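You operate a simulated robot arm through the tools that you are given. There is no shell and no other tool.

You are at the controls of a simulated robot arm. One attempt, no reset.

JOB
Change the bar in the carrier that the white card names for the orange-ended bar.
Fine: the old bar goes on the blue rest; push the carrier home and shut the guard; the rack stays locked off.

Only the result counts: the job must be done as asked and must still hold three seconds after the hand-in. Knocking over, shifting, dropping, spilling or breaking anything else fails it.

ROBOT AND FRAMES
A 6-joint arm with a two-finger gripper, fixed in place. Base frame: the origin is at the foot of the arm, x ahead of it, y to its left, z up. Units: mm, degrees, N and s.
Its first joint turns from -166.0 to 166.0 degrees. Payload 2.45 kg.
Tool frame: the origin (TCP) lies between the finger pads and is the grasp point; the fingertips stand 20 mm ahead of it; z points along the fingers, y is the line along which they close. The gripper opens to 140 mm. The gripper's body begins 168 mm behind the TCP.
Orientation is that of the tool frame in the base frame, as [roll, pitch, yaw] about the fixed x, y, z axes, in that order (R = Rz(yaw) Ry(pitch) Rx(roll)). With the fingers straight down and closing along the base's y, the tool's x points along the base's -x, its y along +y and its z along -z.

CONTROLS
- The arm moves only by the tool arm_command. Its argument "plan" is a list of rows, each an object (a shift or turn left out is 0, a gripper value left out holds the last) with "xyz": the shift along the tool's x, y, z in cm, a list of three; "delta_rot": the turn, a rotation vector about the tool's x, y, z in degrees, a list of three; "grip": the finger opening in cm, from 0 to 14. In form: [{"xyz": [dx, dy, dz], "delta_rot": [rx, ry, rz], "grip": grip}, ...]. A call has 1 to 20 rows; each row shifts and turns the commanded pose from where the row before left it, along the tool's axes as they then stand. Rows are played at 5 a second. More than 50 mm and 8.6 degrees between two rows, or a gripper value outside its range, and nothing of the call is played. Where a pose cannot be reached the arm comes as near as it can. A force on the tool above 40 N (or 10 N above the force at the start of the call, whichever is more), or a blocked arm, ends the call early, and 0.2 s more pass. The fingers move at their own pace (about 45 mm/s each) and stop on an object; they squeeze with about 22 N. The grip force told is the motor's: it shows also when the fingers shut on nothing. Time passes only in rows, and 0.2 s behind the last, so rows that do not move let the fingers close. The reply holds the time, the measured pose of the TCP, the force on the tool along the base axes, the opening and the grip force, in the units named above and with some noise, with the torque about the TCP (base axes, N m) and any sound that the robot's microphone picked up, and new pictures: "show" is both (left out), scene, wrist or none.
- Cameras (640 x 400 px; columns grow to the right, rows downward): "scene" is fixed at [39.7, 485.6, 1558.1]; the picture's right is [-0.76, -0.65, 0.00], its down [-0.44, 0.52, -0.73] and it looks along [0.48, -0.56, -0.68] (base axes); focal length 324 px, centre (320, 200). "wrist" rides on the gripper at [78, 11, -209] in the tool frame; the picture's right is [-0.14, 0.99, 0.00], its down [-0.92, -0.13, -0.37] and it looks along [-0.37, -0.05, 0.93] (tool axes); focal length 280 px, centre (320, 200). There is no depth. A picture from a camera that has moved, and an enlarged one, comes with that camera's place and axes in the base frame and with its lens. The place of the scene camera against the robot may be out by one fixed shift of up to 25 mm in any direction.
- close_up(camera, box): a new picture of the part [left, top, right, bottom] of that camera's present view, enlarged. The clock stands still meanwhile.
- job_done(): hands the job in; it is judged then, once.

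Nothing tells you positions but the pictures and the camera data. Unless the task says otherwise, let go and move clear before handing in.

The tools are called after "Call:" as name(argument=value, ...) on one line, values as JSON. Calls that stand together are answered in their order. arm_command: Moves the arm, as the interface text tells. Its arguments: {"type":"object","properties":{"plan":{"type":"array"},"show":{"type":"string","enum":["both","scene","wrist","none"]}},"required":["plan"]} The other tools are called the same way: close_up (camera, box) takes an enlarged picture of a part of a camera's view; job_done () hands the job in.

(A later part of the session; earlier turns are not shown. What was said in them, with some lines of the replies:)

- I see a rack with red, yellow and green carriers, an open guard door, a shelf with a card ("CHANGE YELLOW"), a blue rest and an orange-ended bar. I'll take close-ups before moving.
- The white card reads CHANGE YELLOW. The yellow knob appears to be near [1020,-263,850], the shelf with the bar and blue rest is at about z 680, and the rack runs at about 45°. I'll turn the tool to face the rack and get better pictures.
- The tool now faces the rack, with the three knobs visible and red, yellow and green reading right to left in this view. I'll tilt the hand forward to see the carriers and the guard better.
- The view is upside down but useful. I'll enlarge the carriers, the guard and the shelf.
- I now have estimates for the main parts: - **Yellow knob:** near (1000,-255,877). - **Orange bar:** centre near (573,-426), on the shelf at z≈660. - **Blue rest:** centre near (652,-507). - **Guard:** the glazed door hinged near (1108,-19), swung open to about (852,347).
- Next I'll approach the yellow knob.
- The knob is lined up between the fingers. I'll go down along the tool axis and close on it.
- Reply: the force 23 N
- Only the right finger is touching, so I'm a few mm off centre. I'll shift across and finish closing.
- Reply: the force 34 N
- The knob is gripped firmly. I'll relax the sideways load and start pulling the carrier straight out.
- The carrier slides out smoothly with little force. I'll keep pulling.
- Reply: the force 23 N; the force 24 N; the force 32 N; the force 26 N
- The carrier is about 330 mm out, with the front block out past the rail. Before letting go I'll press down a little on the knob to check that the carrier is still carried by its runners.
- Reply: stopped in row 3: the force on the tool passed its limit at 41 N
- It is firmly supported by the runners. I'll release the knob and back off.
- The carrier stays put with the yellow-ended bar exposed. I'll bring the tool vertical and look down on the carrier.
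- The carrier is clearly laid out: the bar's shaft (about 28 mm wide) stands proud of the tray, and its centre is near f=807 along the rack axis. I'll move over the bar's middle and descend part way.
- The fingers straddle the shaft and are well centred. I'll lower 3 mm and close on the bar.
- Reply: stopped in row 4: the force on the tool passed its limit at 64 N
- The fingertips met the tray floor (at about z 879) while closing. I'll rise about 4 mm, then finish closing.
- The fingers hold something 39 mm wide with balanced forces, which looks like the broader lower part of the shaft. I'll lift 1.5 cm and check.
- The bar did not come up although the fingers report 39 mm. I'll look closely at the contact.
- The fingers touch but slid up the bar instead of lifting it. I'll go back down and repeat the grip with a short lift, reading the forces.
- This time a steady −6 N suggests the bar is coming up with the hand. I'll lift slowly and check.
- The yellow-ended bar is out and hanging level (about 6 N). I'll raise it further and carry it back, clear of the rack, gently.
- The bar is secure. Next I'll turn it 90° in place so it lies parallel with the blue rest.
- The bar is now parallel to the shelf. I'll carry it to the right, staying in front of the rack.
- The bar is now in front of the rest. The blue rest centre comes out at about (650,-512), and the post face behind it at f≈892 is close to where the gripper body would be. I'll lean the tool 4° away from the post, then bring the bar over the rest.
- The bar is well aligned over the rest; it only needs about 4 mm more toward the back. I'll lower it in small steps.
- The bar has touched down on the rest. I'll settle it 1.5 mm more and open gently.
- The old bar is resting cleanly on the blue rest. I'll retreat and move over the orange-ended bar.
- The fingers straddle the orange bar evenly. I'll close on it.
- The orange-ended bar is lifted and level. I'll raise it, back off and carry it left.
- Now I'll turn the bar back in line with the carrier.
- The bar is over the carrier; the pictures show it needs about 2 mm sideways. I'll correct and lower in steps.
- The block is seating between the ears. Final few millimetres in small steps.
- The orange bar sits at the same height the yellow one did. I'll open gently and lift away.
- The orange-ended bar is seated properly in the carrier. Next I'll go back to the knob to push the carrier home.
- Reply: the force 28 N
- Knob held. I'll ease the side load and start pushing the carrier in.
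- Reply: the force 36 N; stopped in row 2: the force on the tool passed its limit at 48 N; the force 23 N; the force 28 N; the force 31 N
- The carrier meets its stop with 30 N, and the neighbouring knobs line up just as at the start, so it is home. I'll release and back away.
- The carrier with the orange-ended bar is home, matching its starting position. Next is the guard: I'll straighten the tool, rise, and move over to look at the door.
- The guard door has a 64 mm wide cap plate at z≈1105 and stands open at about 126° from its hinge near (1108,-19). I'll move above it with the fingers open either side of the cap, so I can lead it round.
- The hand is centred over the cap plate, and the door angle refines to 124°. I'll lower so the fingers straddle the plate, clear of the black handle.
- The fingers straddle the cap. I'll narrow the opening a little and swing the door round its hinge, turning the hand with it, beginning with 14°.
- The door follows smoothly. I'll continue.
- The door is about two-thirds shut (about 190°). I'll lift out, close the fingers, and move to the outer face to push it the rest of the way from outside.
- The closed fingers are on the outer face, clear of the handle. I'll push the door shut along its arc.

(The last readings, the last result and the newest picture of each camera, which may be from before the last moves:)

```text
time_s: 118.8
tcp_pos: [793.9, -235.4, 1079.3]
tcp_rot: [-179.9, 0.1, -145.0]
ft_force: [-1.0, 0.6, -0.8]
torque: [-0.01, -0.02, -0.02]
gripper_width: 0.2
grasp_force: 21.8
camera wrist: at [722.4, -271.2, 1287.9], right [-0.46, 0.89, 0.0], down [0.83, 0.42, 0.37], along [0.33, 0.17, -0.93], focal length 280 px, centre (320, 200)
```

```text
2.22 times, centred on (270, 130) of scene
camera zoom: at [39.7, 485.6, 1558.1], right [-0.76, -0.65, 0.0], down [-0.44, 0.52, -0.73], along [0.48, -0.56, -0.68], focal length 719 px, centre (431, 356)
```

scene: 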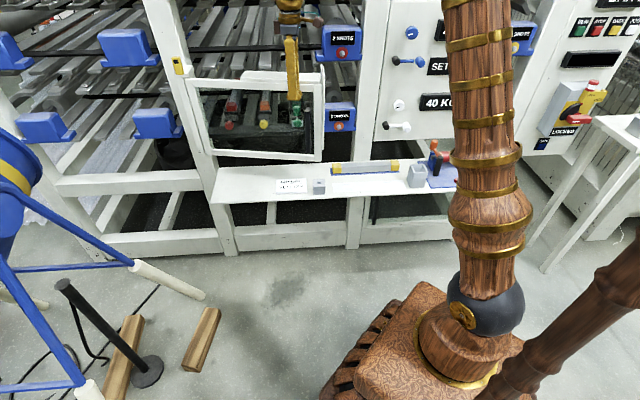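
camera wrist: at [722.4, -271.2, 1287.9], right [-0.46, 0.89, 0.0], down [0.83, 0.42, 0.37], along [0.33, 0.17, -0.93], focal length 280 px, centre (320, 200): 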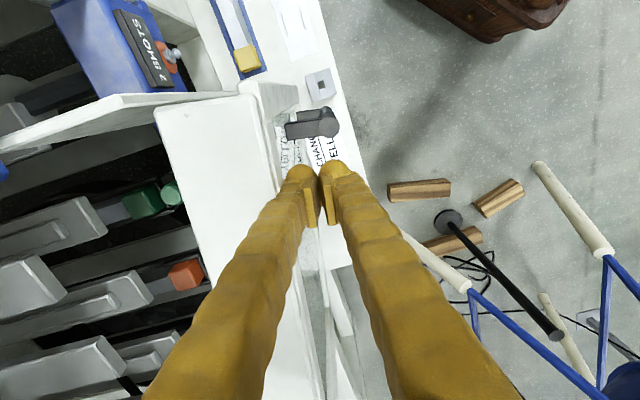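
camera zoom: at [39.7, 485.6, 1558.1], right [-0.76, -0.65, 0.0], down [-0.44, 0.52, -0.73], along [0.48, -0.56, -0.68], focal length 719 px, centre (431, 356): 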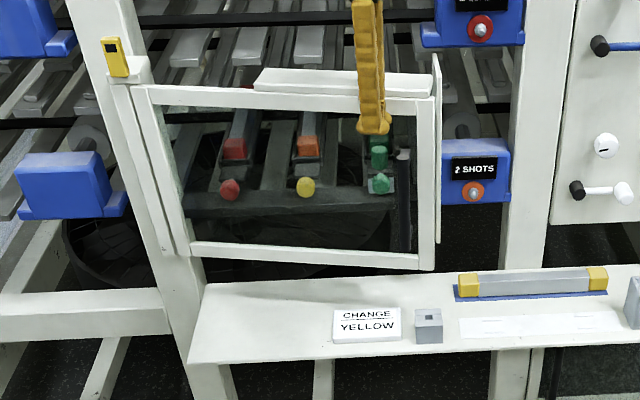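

Nearly shut. Small steps now, watching the force and listening for a latch.

Call:
arm_command(plan=[{"xyz": [0.05, -1.31, 0], "delta_rot": [0, 0, -2]}, {"xyz": [0.05, -1.31, 0], "delta_rot": [0, 0, -2]}, {}], show="none")

Call:
arm_command(plan=[{"xyz": [0.05, -1.31, 0], "delta_rot": [0, 0, -2]}, {"xyz": [0.03, -0.66, 0], "delta_rot": [0, 0, -1]}, {}], show="both")

Call:
close_up(camera="scene", box=[190, 40, 350, 220])

```text
time_s: 119.6
tcp_pos: [808.0, -255.4, 1080.7]
tcp_rot: [-179.8, 0.0, -141.0]
ft_force: [0.1, -0.2, 0.0]
torque: [-0.01, -0.01, -0.03]
gripper_width: 0.0
grasp_force: 21.9
```

```text
time_s: 120.4
tcp_pos: [819.8, -272.7, 1080.2]
tcp_rot: [-179.9, 0.0, -138.1]
ft_force: [0.7, 0.6, -0.5]
torque: [0.03, -0.01, -0.01]
gripper_width: 0.0
grasp_force: 21.9
camera wrist: at [753.1, -316.9, 1288.0], right [-0.56, 0.83, 0.0], down [0.77, 0.52, 0.37], along [0.31, 0.21, -0.93], focal length 280 px, centre (320, 200)
```

scene: 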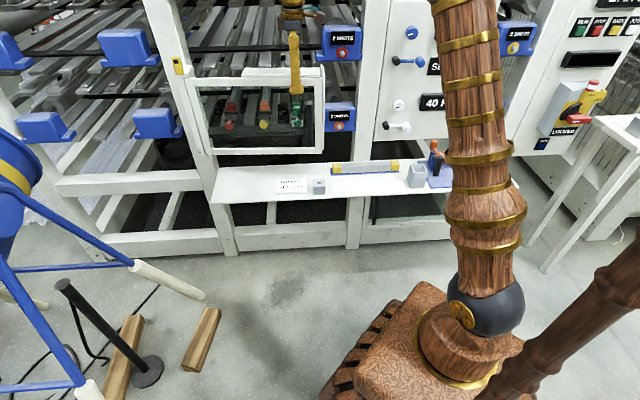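
wrist: 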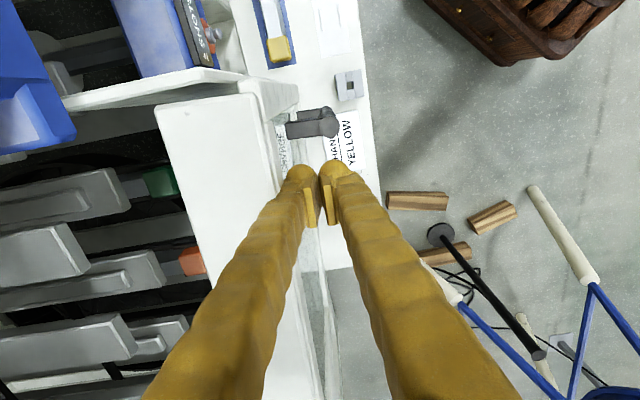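

```text
2.22 times, centred on (270, 130) of scene
camera zoom: at [39.7, 485.6, 1558.1], right [-0.76, -0.65, 0.0], down [-0.44, 0.52, -0.73], along [0.48, -0.56, -0.68], focal length 719 px, centre (431, 356)
```

zoom: 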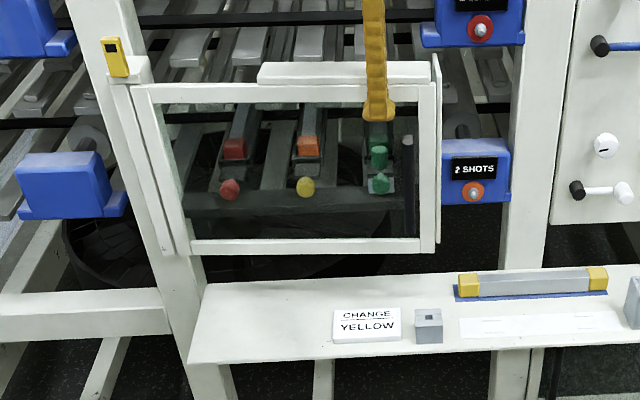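

Call:
arm_command(plan=[{"xyz": [0.03, -0.66, 0], "delta_rot": [0, 0, -1]}, {"xyz": [0.03, -0.66, 0], "delta_rot": [0, 0, -1]}, {}], show="none")

Call:
arm_command(plan=[{"xyz": [0.03, -0.5, 0], "delta_rot": [0, 0, -0.75]}, {"xyz": [0.03, -0.5, 0], "delta_rot": [0, 0, -0.75]}, {}], show="both")

Call:
close_up(camera="scene", box=[190, 40, 350, 220])

```text
time_s: 121.2
tcp_pos: [828.1, -283.3, 1079.9]
tcp_rot: [-179.9, 0.0, -136.0]
ft_force: [-0.1, -0.2, 0.6]
torque: [0.0, 0.0, 0.01]
gripper_width: 0.0
grasp_force: 21.5
```

```text
time_s: 122.0
tcp_pos: [833.9, -292.4, 1079.1]
tcp_rot: [-179.9, 0.0, -134.5]
ft_force: [0.5, -0.3, -0.3]
torque: [0.02, 0.0, 0.02]
gripper_width: 0.0
grasp_force: 22.0
camera wrist: at [771.1, -340.0, 1288.0], right [-0.61, 0.79, 0.0], down [0.74, 0.57, 0.37], along [0.29, 0.22, -0.93], focal length 280 px, centre (320, 200)
```

scene: 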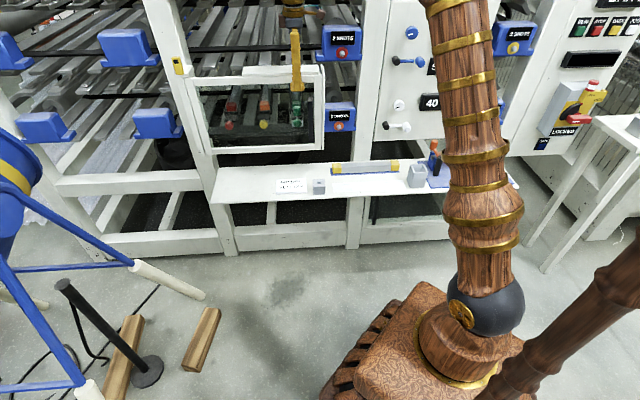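
wrist: 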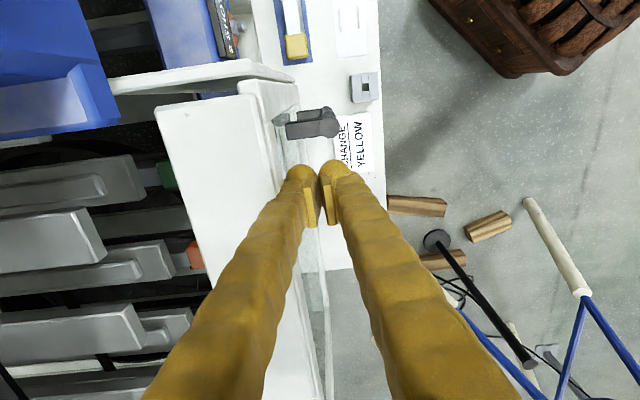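

```text
2.22 times, centred on (270, 130) of scene
camera zoom: at [39.7, 485.6, 1558.1], right [-0.76, -0.65, 0.0], down [-0.44, 0.52, -0.73], along [0.48, -0.56, -0.68], focal length 719 px, centre (431, 356)
```

zoom: 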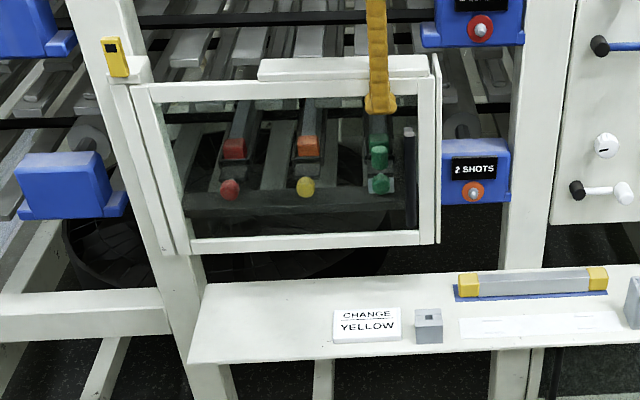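

Call:
arm_command(plan=[{"xyz": [0.02, -0.33, 0], "delta_rot": [0, 0, -0.5]}, {"xyz": [0.02, -0.33, 0], "delta_rot": [0, 0, -0.5]}, {}], show="none")

Call:
arm_command(plan=[{"xyz": [0.02, -0.33, 0], "delta_rot": [0, 0, -0.5]}, {"xyz": [0.02, -0.33, 0], "delta_rot": [0, 0, -0.5]}, {}], show="both")

Call:
close_up(camera="scene", box=[280, 40, 350, 160])

Call:
close_up(camera="wrist", box=[90, 40, 350, 220])

```text
time_s: 122.4
tcp_pos: [835.6, -291.1, 1079.7]
tcp_rot: [179.8, -0.1, -134.0]
ft_force: [-12.2, 10.2, 5.6]
torque: [-0.46, -0.36, -0.26]
gripper_width: 0.0
grasp_force: 22.0
stopped in row 2: the force on the tool passed its limit at 50 N (the readings are from after the stop); the commanded pose is now the measured one
```

```text
time_s: 122.8
tcp_pos: [833.8, -291.1, 1079.2]
tcp_rot: [179.6, -0.1, -133.7]
ft_force: [-11.8, 10.6, 6.5]
torque: [-0.54, -0.43, -0.28]
gripper_width: 0.0
grasp_force: 22.5
stopped in row 1: the force on the tool passed its limit at 49 N (the readings are from after the stop); the commanded pose is now the measured one
camera wrist: at [773.2, -342.1, 1288.3], right [-0.62, 0.78, 0.01], down [0.73, 0.58, 0.37], along [0.28, 0.23, -0.93], focal length 280 px, centre (320, 200)
```

scene: 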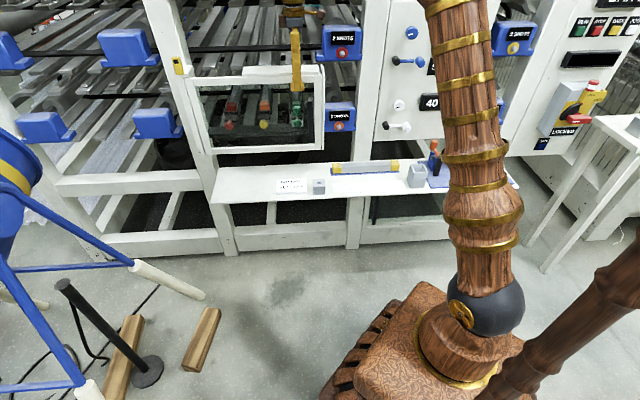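
wrist: 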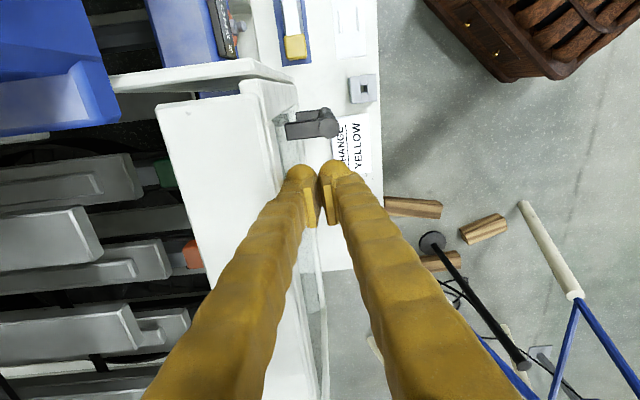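

```text
3.33 times, centred on (315, 100) of scene
camera zoom: at [39.7, 485.6, 1558.1], right [-0.76, -0.65, 0.0], down [-0.44, 0.52, -0.73], along [0.48, -0.56, -0.68], focal length 1079 px, centre (337, 533)
```

zoom: 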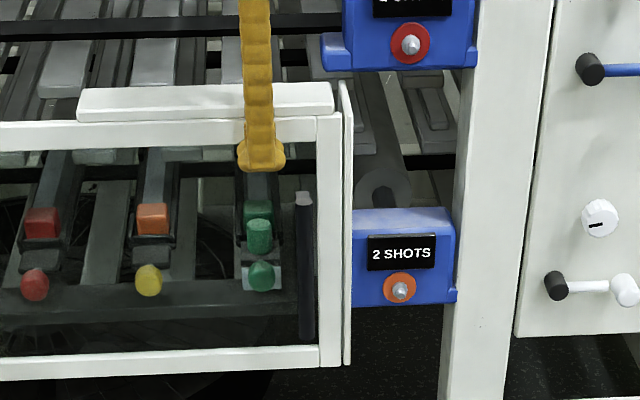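

```text
2.22 times, centred on (220, 130) of wrist
camera zoom: at [773.2, -342.1, 1288.3], right [-0.62, 0.78, 0.01], down [0.73, 0.58, 0.37], along [0.28, 0.23, -0.93], focal length 623 px, centre (542, 356)
```

zoom: 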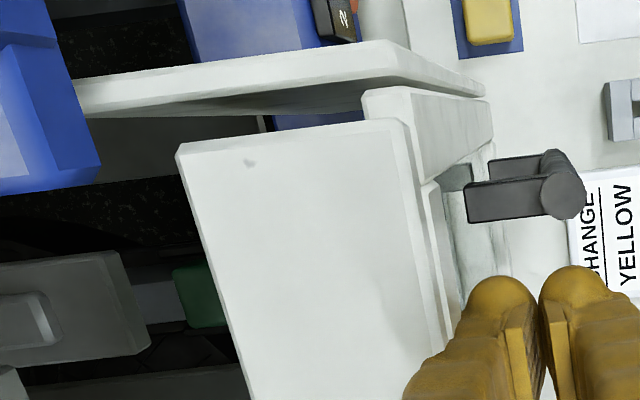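

Firm stop at about 50 N, with the guard square in its frame, so it is shut. I'll back straight off and rise clear.

Call:
arm_command(plan=[{"xyz": [0, 0.5, 0]}, {"xyz": [0, 2, 0]}, {"xyz": [0, 4, 0]}, {"xyz": [0, 4, -3]}, {"xyz": [0, 4, -4]}, {"xyz": [0, 3, -4]}, {"xyz": [0, 0, -4]}, {}, {}, {}], show="both")

Call:
close_up(camera="scene", box=[170, 40, 360, 210])

Call:
close_up(camera="scene", box=[270, 130, 500, 210])

Call:
close_up(camera="wrist", box=[0, 0, 400, 300])

Call:
close_up(camera="scene", box=[490, 50, 640, 170])

```text
refused: row 5 steps farther than a row can; nothing moved
```

```text
2.35 times, centred on (265, 125) of scene
camera zoom: at [39.7, 485.6, 1558.1], right [-0.76, -0.65, 0.0], down [-0.44, 0.52, -0.73], along [0.48, -0.56, -0.68], focal length 761 px, centre (449, 376)
```

zoom: 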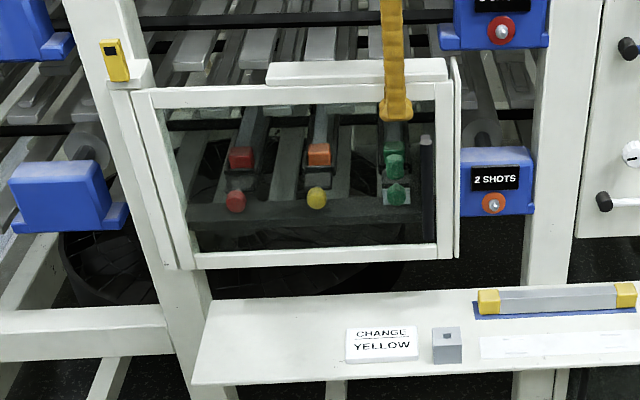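

```text
2.78 times, centred on (385, 170) of scene
camera zoom: at [39.7, 485.6, 1558.1], right [-0.76, -0.65, 0.0], down [-0.44, 0.52, -0.73], along [0.48, -0.56, -0.68], focal length 900 px, centre (139, 284)
```

zoom: 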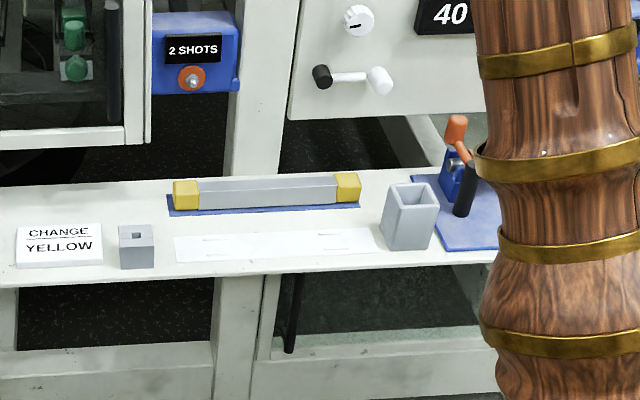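

```text
1.33 times, centred on (200, 150) of wrist
camera zoom: at [773.2, -342.1, 1288.3], right [-0.62, 0.78, 0.01], down [0.73, 0.58, 0.37], along [0.28, 0.23, -0.93], focal length 374 px, centre (480, 267)
```

zoom: 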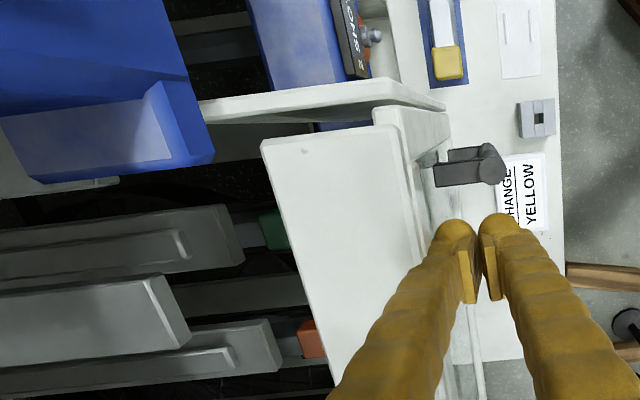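

```text
3.33 times, centred on (565, 110) of scene
camera zoom: at [39.7, 485.6, 1558.1], right [-0.76, -0.65, 0.0], down [-0.44, 0.52, -0.73], along [0.48, -0.56, -0.68], focal length 1079 px, centre (-497, 500)
```

zoom: 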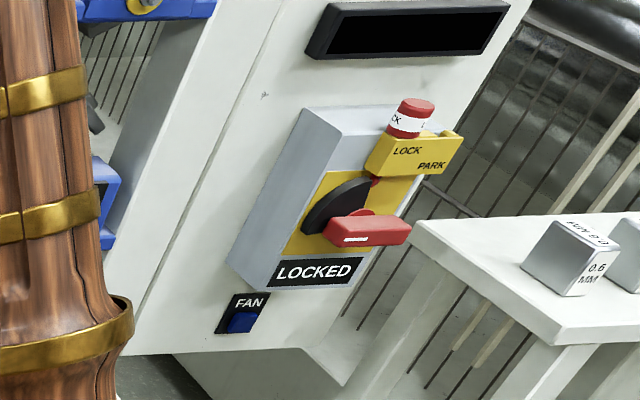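

Call:
arm_command(plan=[{"xyz": [0, 0.5, 0]}, {"xyz": [0, 2, 0]}, {"xyz": [0, 4, 0]}, {"xyz": [0, 4, -1.5]}, {"xyz": [0, 3, -3]}, {"xyz": [0, 3, -3]}, {"xyz": [0, 0, -4]}, {}, {}, {}], show="both")

Call:
close_up(camera="scene", box=[170, 40, 360, 210])

Call:
close_up(camera="wrist", box=[0, 0, 320, 400])

```text
time_s: 125.0
tcp_pos: [716.5, -181.4, 1197.1]
tcp_rot: [179.6, -0.1, -133.8]
ft_force: [-0.8, 0.3, 0.4]
torque: [0.0, -0.02, 0.01]
gripper_width: 0.0
grasp_force: 21.7
camera wrist: at [656.0, -231.2, 1405.6], right [-0.62, 0.78, 0.01], down [0.73, 0.58, 0.37], along [0.28, 0.23, -0.93], focal length 280 px, centre (320, 200)
```

scene: 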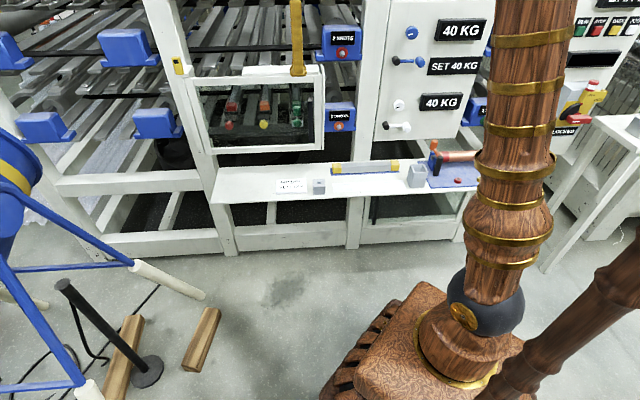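
wrist: 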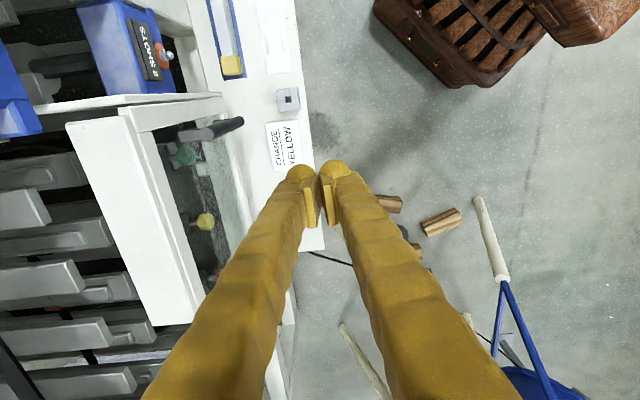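

```text
2.35 times, centred on (265, 125) of scene
camera zoom: at [39.7, 485.6, 1558.1], right [-0.76, -0.65, 0.0], down [-0.44, 0.52, -0.73], along [0.48, -0.56, -0.68], focal length 761 px, centre (449, 376)
```

zoom: 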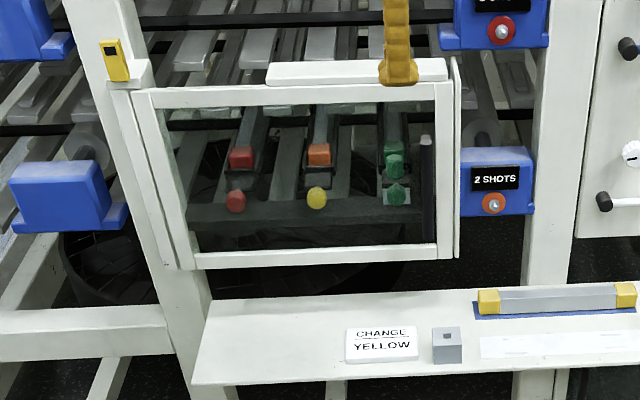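

```text
1.00 times, centred on (160, 200) of wrist (not enlarged: the box is as wide or as high as the picture)
camera zoom: at [656.0, -231.2, 1405.6], right [-0.62, 0.78, 0.01], down [0.73, 0.58, 0.37], along [0.28, 0.23, -0.93], focal length 280 px, centre (480, 200)
```

zoom: 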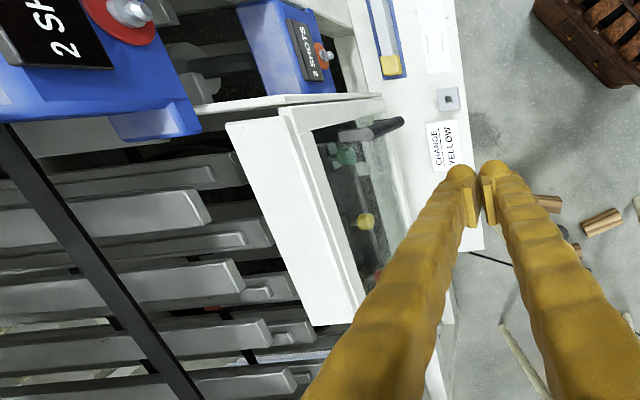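

Everything is in place:
- **Guard:** shut and holding.
- **Carrier:** home, with the orange-ended bar in it.
- **Old bar:** on the blue rest.
- **Rack:** the lever still reads LOCKED.

The hand is empty and clear, so I'm handing in.

Call:
job_done()

```text
The job is handed in.
```

The bar change is finished and handed in. I have not seen the judged result, only that the hand-in was accepted.

- **Carrier:** the white card named yellow. The yellow carrier now holds the orange-ended bar and is pushed home against its stop, with the knob back at its starting position.
- **Old bar:** the yellow-ended bar lies centred on the blue rest.
- **Guard:** the door is shut against a firm stop (about 50 N) and was still shut a couple of seconds after I backed away. I heard no latch click.
- **Rack lock:** I did not touch the lever, and it still read LOCKED in a close-up near the end.

My first attempt to lift the old bar slipped, but it did not drop. I saw nothing else knocked over or shifted. The gripper is empty and clear of the rack.
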